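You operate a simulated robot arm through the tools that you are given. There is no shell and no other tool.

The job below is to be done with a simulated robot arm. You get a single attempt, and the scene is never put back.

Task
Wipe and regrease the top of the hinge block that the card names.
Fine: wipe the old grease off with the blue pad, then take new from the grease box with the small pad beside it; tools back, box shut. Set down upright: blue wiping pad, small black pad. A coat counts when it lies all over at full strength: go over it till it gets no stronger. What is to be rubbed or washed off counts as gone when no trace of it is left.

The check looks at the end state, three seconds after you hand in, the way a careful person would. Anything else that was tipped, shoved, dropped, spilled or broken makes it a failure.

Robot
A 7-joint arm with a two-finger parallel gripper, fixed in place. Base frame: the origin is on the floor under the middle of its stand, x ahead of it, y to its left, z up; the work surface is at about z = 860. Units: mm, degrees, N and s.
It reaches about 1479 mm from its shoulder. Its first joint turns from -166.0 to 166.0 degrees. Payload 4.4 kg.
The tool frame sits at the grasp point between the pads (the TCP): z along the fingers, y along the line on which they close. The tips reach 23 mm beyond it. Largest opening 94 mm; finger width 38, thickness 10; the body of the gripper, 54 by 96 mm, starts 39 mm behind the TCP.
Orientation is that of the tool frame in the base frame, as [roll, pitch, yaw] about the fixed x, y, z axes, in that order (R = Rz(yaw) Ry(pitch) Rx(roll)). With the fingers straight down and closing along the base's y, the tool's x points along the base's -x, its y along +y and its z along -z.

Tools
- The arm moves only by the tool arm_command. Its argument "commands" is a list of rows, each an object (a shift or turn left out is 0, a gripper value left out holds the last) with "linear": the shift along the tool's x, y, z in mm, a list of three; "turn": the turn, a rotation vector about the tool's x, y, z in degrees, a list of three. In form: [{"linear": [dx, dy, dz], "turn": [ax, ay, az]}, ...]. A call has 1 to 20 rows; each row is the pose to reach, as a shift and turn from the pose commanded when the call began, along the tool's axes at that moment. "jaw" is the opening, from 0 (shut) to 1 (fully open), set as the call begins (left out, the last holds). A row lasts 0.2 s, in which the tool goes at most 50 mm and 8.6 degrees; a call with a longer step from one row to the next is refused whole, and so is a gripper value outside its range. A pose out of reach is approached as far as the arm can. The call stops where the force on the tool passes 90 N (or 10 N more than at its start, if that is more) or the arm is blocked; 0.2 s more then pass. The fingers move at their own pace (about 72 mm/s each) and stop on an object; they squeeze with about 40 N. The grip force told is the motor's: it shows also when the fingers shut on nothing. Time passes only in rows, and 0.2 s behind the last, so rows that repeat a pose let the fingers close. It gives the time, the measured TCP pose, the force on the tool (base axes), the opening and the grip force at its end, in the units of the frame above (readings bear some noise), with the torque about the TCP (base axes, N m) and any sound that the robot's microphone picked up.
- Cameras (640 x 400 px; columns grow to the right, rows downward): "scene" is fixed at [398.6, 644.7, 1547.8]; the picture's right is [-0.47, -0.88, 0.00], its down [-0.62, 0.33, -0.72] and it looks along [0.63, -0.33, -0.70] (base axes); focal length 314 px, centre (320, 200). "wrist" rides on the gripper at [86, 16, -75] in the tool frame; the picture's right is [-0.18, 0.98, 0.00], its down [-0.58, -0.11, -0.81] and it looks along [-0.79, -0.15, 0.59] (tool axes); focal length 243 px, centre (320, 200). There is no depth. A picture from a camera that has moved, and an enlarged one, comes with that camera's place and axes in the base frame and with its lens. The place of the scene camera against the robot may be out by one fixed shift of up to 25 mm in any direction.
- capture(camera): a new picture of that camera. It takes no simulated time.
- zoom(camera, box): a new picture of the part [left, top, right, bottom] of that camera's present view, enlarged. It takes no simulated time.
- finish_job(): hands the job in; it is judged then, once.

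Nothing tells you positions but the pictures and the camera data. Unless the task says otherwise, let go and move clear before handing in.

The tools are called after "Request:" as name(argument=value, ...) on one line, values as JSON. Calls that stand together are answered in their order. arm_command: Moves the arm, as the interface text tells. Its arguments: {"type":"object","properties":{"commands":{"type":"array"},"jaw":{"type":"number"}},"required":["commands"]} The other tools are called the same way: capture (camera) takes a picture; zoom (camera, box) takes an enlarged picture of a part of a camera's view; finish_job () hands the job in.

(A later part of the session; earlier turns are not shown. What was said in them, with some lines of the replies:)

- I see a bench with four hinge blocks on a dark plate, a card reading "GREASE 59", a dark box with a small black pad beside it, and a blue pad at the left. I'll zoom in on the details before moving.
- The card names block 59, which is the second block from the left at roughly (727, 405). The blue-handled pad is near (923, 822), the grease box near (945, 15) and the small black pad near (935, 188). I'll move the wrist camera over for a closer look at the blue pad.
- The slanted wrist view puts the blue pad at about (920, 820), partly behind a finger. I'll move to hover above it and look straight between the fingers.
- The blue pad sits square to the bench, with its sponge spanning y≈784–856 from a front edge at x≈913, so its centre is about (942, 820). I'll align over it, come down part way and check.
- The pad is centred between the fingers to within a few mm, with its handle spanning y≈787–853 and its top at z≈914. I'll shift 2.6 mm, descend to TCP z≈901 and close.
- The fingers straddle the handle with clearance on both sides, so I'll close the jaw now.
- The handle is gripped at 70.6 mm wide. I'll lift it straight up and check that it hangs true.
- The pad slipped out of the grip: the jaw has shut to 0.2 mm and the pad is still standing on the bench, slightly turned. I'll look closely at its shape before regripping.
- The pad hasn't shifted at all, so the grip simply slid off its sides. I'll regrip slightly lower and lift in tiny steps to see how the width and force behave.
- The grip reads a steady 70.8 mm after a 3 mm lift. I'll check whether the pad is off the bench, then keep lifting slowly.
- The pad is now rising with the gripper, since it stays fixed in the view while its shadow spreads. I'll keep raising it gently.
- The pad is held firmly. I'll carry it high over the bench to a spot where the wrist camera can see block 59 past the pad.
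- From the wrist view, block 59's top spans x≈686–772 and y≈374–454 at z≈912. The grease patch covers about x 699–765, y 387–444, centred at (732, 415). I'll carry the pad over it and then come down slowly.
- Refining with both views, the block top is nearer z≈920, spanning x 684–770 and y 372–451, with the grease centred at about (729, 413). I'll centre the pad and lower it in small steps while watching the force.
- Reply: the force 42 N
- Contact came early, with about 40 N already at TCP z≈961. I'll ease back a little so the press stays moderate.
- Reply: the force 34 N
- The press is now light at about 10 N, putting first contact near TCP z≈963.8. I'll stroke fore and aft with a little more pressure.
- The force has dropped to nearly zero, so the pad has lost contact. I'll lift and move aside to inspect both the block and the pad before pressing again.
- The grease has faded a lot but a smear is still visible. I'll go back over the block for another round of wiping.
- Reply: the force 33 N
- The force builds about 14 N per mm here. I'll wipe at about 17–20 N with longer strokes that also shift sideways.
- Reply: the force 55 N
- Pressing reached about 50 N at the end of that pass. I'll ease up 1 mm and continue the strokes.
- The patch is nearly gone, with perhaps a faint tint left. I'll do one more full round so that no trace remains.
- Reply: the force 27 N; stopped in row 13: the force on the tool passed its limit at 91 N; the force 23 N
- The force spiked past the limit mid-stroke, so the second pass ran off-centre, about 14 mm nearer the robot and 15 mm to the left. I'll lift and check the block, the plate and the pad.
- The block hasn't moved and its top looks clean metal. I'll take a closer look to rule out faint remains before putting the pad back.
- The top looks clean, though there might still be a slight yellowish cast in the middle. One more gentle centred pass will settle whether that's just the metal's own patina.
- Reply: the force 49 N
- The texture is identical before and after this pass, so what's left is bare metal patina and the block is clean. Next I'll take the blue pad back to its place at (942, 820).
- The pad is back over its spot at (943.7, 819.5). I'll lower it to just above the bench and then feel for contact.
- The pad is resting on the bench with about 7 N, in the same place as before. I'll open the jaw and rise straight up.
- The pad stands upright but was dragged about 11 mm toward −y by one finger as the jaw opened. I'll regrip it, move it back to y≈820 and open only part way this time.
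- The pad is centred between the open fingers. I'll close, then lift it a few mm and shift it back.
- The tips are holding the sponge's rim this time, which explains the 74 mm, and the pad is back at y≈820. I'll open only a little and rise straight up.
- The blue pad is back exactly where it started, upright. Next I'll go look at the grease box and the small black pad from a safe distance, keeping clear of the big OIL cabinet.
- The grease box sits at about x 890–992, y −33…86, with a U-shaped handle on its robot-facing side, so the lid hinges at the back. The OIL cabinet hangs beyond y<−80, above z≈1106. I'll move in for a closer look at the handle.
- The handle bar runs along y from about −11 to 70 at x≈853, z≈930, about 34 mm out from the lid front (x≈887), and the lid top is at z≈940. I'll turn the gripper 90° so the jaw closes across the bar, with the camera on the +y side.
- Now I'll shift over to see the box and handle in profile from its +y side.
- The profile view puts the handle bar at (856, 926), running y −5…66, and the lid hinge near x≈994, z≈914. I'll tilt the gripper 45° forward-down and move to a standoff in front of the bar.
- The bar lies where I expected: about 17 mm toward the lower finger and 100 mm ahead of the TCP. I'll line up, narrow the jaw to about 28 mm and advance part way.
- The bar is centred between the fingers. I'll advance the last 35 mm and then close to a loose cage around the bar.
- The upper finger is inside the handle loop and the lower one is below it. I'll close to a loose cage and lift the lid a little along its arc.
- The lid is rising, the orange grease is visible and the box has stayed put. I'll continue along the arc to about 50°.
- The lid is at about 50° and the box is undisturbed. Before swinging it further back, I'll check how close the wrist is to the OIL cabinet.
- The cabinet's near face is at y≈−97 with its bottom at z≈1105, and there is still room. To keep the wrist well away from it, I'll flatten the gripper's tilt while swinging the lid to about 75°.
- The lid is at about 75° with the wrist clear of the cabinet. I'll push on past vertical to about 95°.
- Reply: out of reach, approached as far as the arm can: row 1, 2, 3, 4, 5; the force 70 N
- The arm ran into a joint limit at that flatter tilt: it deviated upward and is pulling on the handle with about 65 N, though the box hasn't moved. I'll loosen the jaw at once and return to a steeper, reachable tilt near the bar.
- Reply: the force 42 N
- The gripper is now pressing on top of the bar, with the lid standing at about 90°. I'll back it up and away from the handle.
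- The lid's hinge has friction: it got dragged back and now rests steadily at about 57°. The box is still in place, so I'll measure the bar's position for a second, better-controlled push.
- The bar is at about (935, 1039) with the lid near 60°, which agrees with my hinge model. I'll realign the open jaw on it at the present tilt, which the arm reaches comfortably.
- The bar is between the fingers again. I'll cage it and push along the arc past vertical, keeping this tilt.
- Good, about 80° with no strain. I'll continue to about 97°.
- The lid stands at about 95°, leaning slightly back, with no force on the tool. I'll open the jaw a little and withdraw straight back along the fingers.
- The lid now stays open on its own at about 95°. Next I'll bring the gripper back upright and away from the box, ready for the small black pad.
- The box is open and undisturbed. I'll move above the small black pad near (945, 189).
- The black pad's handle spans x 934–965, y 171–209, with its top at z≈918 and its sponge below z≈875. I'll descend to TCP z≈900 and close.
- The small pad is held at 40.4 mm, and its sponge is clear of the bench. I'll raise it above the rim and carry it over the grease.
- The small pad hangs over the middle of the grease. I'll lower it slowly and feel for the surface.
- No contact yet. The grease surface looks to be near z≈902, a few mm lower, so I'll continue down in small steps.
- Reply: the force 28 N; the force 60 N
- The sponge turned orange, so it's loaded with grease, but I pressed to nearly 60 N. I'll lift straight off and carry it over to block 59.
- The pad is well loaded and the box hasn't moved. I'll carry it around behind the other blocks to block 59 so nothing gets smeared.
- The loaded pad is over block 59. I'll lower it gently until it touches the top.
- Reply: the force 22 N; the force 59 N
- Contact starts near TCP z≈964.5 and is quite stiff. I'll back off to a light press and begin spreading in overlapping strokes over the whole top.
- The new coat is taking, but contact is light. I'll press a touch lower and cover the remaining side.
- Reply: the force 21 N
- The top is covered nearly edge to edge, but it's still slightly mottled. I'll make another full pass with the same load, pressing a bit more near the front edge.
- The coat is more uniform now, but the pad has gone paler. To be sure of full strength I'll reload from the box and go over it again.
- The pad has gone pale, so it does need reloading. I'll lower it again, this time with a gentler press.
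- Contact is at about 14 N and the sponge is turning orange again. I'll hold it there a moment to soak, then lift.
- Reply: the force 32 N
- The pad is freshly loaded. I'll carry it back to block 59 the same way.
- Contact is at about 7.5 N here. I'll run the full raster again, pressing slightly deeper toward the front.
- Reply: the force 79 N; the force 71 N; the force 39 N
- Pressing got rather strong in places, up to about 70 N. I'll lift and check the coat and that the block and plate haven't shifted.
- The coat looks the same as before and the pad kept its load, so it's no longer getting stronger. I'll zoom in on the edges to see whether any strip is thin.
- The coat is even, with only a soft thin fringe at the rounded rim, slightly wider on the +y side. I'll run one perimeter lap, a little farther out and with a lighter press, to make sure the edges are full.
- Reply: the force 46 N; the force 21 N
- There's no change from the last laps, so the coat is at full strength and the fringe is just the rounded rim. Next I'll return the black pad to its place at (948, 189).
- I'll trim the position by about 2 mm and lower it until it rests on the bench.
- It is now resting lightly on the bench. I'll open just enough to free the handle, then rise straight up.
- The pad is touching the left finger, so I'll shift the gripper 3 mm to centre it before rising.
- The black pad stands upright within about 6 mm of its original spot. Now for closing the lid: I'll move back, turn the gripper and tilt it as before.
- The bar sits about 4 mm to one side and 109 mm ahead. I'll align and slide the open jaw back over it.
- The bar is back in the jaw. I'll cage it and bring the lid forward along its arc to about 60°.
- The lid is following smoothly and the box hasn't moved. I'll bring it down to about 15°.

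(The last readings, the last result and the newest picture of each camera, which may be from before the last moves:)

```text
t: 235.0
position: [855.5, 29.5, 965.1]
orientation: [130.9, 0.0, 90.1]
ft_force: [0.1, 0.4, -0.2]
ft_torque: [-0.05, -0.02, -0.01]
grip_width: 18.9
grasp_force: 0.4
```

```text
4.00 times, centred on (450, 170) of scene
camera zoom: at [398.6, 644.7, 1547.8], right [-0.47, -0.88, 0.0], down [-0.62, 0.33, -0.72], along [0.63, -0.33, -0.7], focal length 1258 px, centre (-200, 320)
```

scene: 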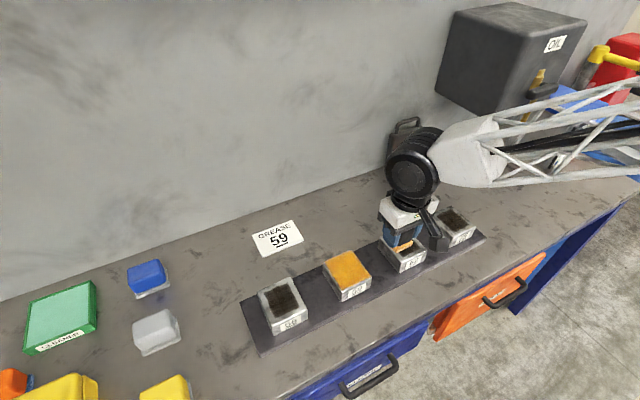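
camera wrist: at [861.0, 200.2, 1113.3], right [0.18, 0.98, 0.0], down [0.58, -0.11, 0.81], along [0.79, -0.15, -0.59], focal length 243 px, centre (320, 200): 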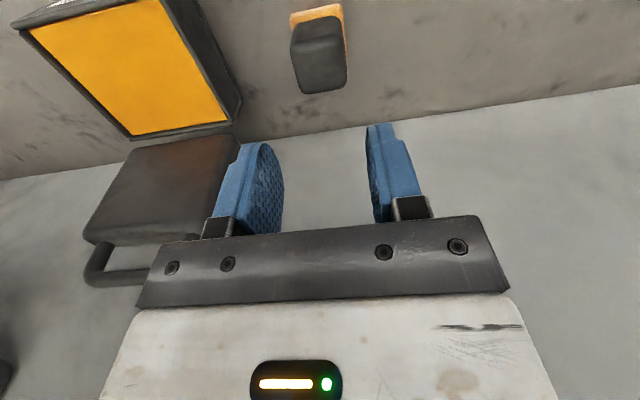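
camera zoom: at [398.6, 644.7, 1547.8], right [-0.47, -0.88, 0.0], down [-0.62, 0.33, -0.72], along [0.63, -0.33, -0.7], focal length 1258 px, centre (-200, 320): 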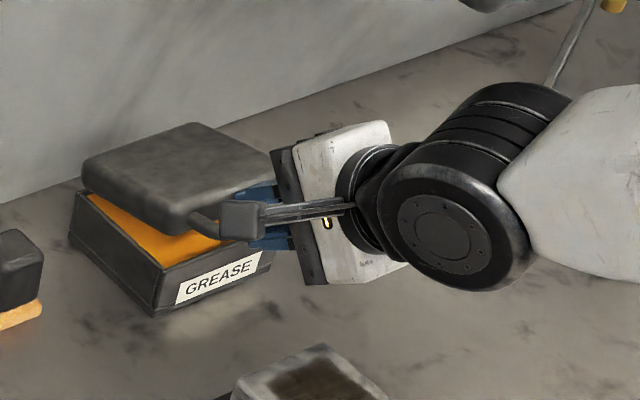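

Request:
arm_command(commands=[{"linear": [0, -5.5, 2.4]}, {"linear": [0, -11, 4.8]}, {"linear": [0, -16.3, 7.7]}, {"linear": [0, -21.6, 10.6]}, {"linear": [0, -26.7, 13.9]}, {"linear": [0, -31.8, 17.2]}, {"linear": [0, -31.8, 17.2]}], jaw=0.2)

Request:
zoom(camera="wrist", box=[160, 0, 480, 240])

Request:
zoom(camera="scene", box=[370, 120, 530, 220])

```text
t: 236.6
position: [848.7, 30.1, 930.3]
orientation: [131.0, -0.1, 90.1]
ft_force: [0.0, 0.3, 0.0]
ft_torque: [-0.02, -0.02, 0.0]
grip_width: 18.9
grasp_force: 0.0
```

```text
1.67 times, centred on (320, 120) of wrist
camera zoom: at [801.4, 116.8, 993.2], right [0.64, -0.18, 0.74], down [-0.68, -0.58, 0.45], along [0.35, -0.79, -0.5], focal length 404 px, centre (320, 333)
```

zoom: 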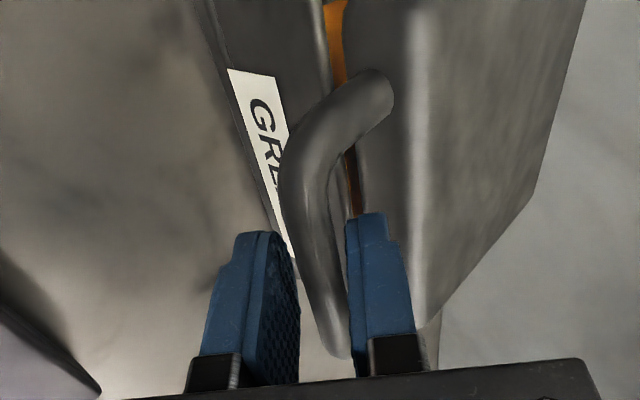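

```text
4.00 times, centred on (450, 170) of scene
camera zoom: at [398.6, 644.7, 1547.8], right [-0.47, -0.88, 0.0], down [-0.62, 0.33, -0.72], along [0.63, -0.33, -0.7], focal length 1258 px, centre (-200, 320)
```

zoom: 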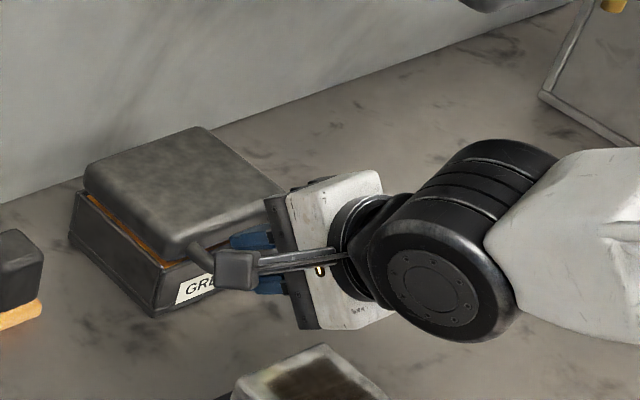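

The lid is nearly shut. I'll press a little further down to seat it and watch for contact.

Request:
arm_command(commands=[{"linear": [0, -1.9, 1.5]}, {"linear": [0, -3.8, 2.9]}, {"linear": [0, -5.5, 4.3]}, {"linear": [0, -5.5, 4.3]}], jaw=0.2)

Request:
zoom(camera="scene", box=[370, 120, 530, 220])

```text
t: 237.6
position: [847.0, 32.0, 925.3]
orientation: [130.9, 0.0, 90.1]
ft_force: [3.0, 3.5, 10.0]
ft_torque: [-0.25, -0.11, 0.15]
grip_width: 23.0
grasp_force: 4.9
```

```text
4.00 times, centred on (450, 170) of scene
camera zoom: at [398.6, 644.7, 1547.8], right [-0.47, -0.88, 0.0], down [-0.62, 0.33, -0.72], along [0.63, -0.33, -0.7], focal length 1258 px, centre (-200, 320)
```

zoom: 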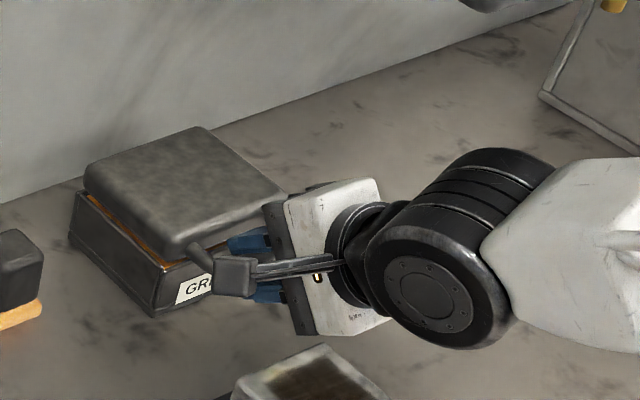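

The handle is pushing back at about 10 N, so the lid is seated. I'll relieve the press, open the jaw and withdraw.

Request:
arm_command(commands=[{"linear": [0, 3.5, -3]}, {"linear": [0, 4.5, -4]}, {"linear": [0, 4.5, -4]}], jaw=0.3)

Request:
zoom(camera="wrist", box=[160, 0, 480, 240])

```text
t: 238.4
position: [846.6, 31.0, 928.8]
orientation: [130.9, -0.1, 90.1]
ft_force: [-0.3, 0.7, 0.0]
ft_torque: [-0.01, -0.01, -0.03]
grip_width: 28.4
grasp_force: 0.1
```

```text
1.67 times, centred on (320, 120) of wrist
camera zoom: at [801.0, 116.4, 991.8], right [0.64, -0.18, 0.74], down [-0.68, -0.58, 0.45], along [0.35, -0.79, -0.5], focal length 404 px, centre (320, 333)
```

zoom: 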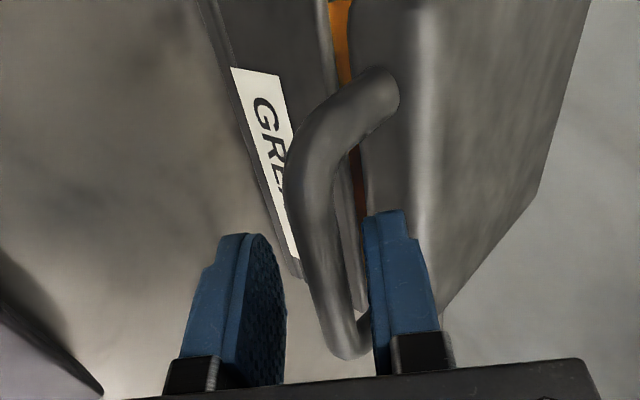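

Request:
arm_command(commands=[{"linear": [0, 1.5, -8]}, {"linear": [0, 2, -20]}, {"linear": [0, 2, -40]}, {"linear": [0, 2, -65]}, {"linear": [0, 2, -95]}, {"linear": [0, 2, -125]}, {"linear": [0, 2, -125]}], jaw=0.3)

Request:
zoom(camera="wrist", box=[160, 0, 480, 240])

Request:
zoom(camera="scene", box=[345, 135, 465, 225])

```text
t: 240.0
position: [753.8, 28.7, 1015.3]
orientation: [131.0, -0.1, 90.2]
ft_force: [0.3, -0.4, 0.2]
ft_torque: [0.02, -0.01, -0.01]
grip_width: 28.2
grasp_force: 0.1
```

```text
1.67 times, centred on (320, 120) of wrist
camera zoom: at [707.0, 115.8, 1077.1], right [0.64, -0.18, 0.74], down [-0.68, -0.58, 0.45], along [0.35, -0.79, -0.5], focal length 404 px, centre (320, 333)
```

zoom: 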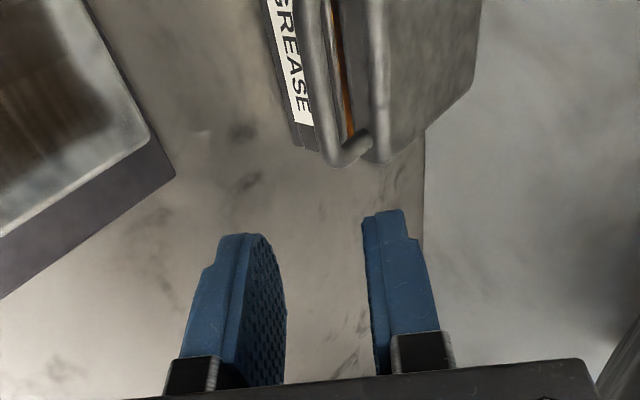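

```text
4.44 times, centred on (405, 180) of scene
camera zoom: at [398.6, 644.7, 1547.8], right [-0.47, -0.88, 0.0], down [-0.62, 0.33, -0.72], along [0.63, -0.33, -0.7], focal length 1398 px, centre (-58, 289)
```

zoom: 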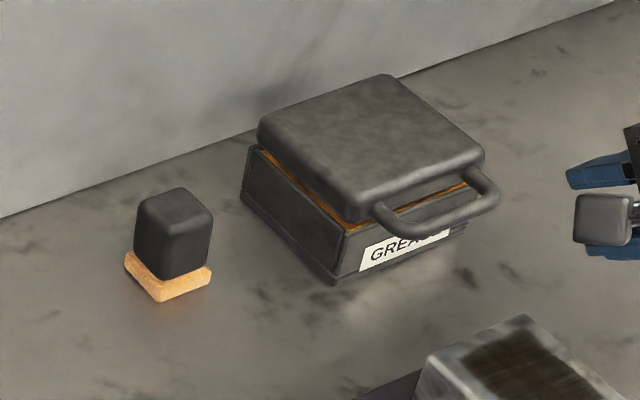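

The box is shut, looking just as it did at the start, and it hasn't shifted. I'll raise the arm clear and check the whole scene once more.

Request:
arm_command(commands=[{"linear": [0, 21, -19], "turn": [7, 0, 0]}, {"linear": [0, 42, -38], "turn": [14, 0, 0]}, {"linear": [0, 63, -57], "turn": [21, 0, 0]}, {"linear": [0, 84, -76], "turn": [28, 0, 0]}, {"linear": [0, 105, -95], "turn": [35, 0, 0]}, {"linear": [0, 126, -114], "turn": [42, 0, 0]}, {"linear": [0, 147, -133], "turn": [49, 0, 0]}, {"linear": [0, 147, -133], "turn": [49, 0, 0]}], jaw=0.5)

Request:
capture(camera="scene")

Request:
zoom(camera="scene", box=[0, 230, 200, 400])

Request:
zoom(camera="scene", box=[230, 190, 500, 360])

Request:
zoom(camera="scene", box=[340, 130, 480, 230])

```text
t: 241.8
position: [748.7, 29.9, 1212.5]
orientation: [180.0, 0.0, 90.0]
ft_force: [0.5, 0.8, 1.2]
ft_torque: [-0.03, -0.02, -0.02]
grip_width: 46.9
grasp_force: 0.1
```

```text
taken
```

scene: 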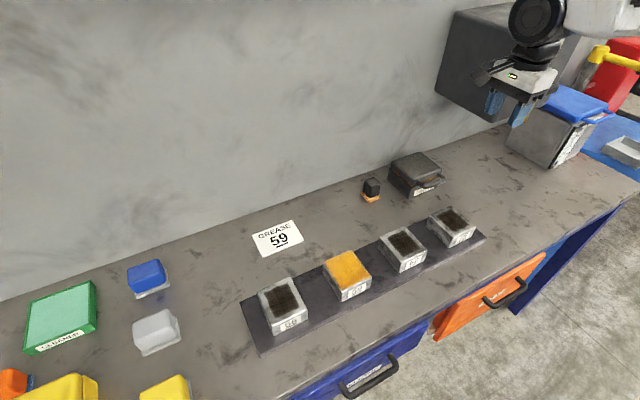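

```text
2.35 times, centred on (100, 315) of scene
camera zoom: at [398.6, 644.7, 1547.8], right [-0.47, -0.88, 0.0], down [-0.62, 0.33, -0.72], along [0.63, -0.33, -0.7], focal length 740 px, centre (838, -71)
```

zoom: 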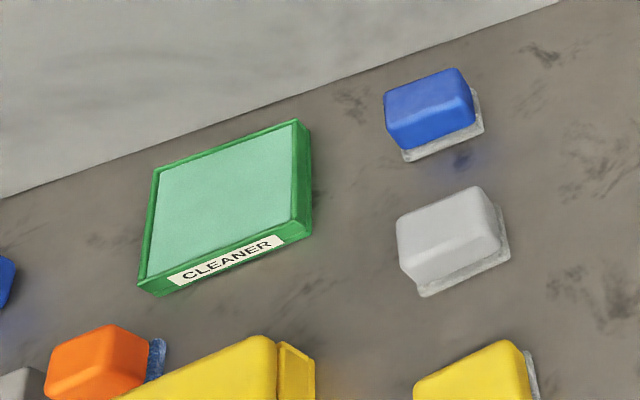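

```text
2.35 times, centred on (365, 275) of scene
camera zoom: at [398.6, 644.7, 1547.8], right [-0.47, -0.88, 0.0], down [-0.62, 0.33, -0.72], along [0.63, -0.33, -0.7], focal length 740 px, centre (214, 24)
```

zoom: 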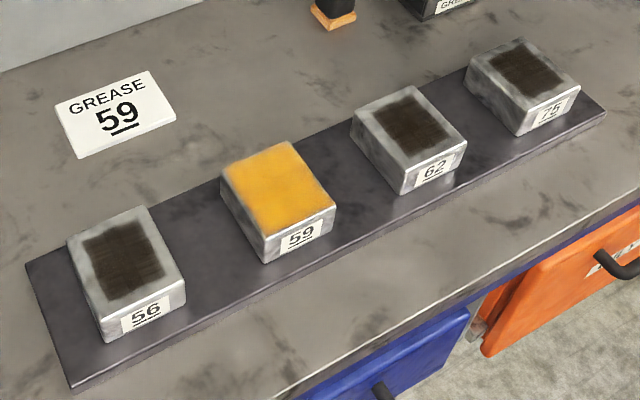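

```text
4.00 times, centred on (410, 180) of scene
camera zoom: at [398.6, 644.7, 1547.8], right [-0.47, -0.88, 0.0], down [-0.62, 0.33, -0.72], along [0.63, -0.33, -0.7], focal length 1258 px, centre (-40, 280)
```

zoom: 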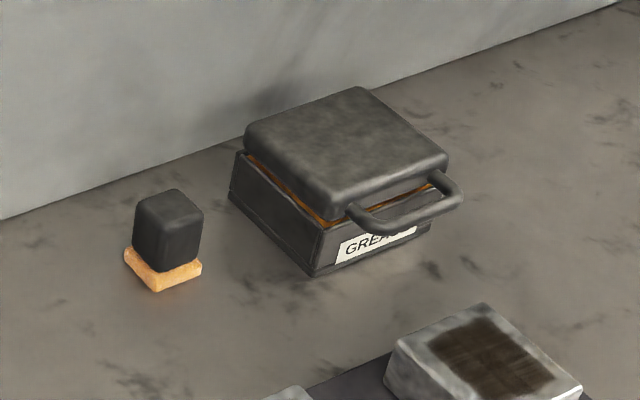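

Request:
zoom(camera="scene", box=[350, 130, 510, 280])

Request:
zoom(camera="scene", box=[385, 145, 455, 200])

```text
2.67 times, centred on (430, 205) of scene
camera zoom: at [398.6, 644.7, 1547.8], right [-0.47, -0.88, 0.0], down [-0.62, 0.33, -0.72], along [0.63, -0.33, -0.7], focal length 839 px, centre (27, 187)
```

zoom: 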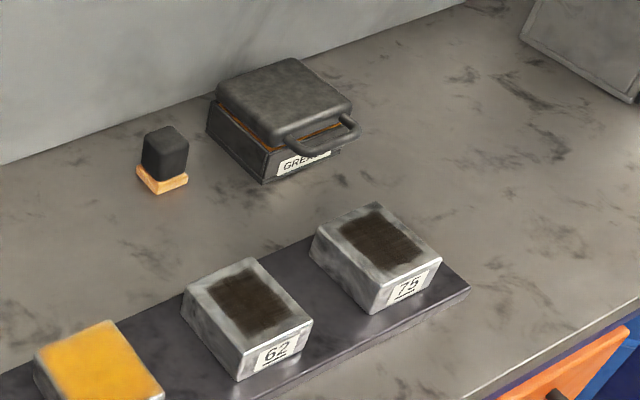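

```text
7.27 times, centred on (420, 172) of scene
camera zoom: at [398.6, 644.7, 1547.8], right [-0.47, -0.88, 0.0], down [-0.62, 0.33, -0.72], along [0.63, -0.33, -0.7], focal length 2287 px, centre (-407, 400)
```

zoom: 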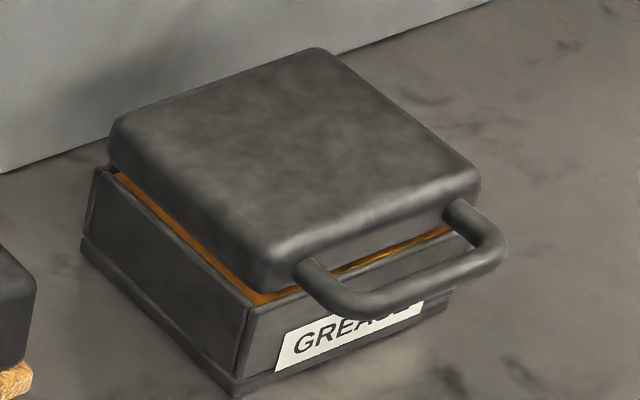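

Block 59 carries an even new coat, and the blue pad and black pad both stand upright at their places. The grease box is shut and nothing else has moved. The arm is clear and the gripper empty, so I'm handing in.

Request:
finish_job()

```text
The job is handed in.
```

I wiped block 59, the one the card names, and regreased its top. The job is handed in, but I haven't seen the check's result.

- **Old grease:** I wiped the top with the blue pad until the bare metal looked the same before and after a pass.
- **New coat:** I loaded the small black pad twice and went over the whole top until further passes changed nothing. Only a soft fringe is left at the rounded rim.
- **Tools:** both pads are standing upright. The blue pad is back where it started, and the black pad is about 6 mm off its original spot.
- **Grease box:** the lid is shut and looks as it did at the start. The box hasn't shifted.

**Rough moments:** The blue pad slipped out of my first grip and stayed standing on the bench. I later dragged it about 11 mm while setting it down, then put it back. The press on block 59 briefly passed 90 N while wiping. While opening the lid, the arm hit a joint limit and pulled on the handle with about 65 N. Neither the block nor the box moved, and in the last pictures nothing else looks disturbed.
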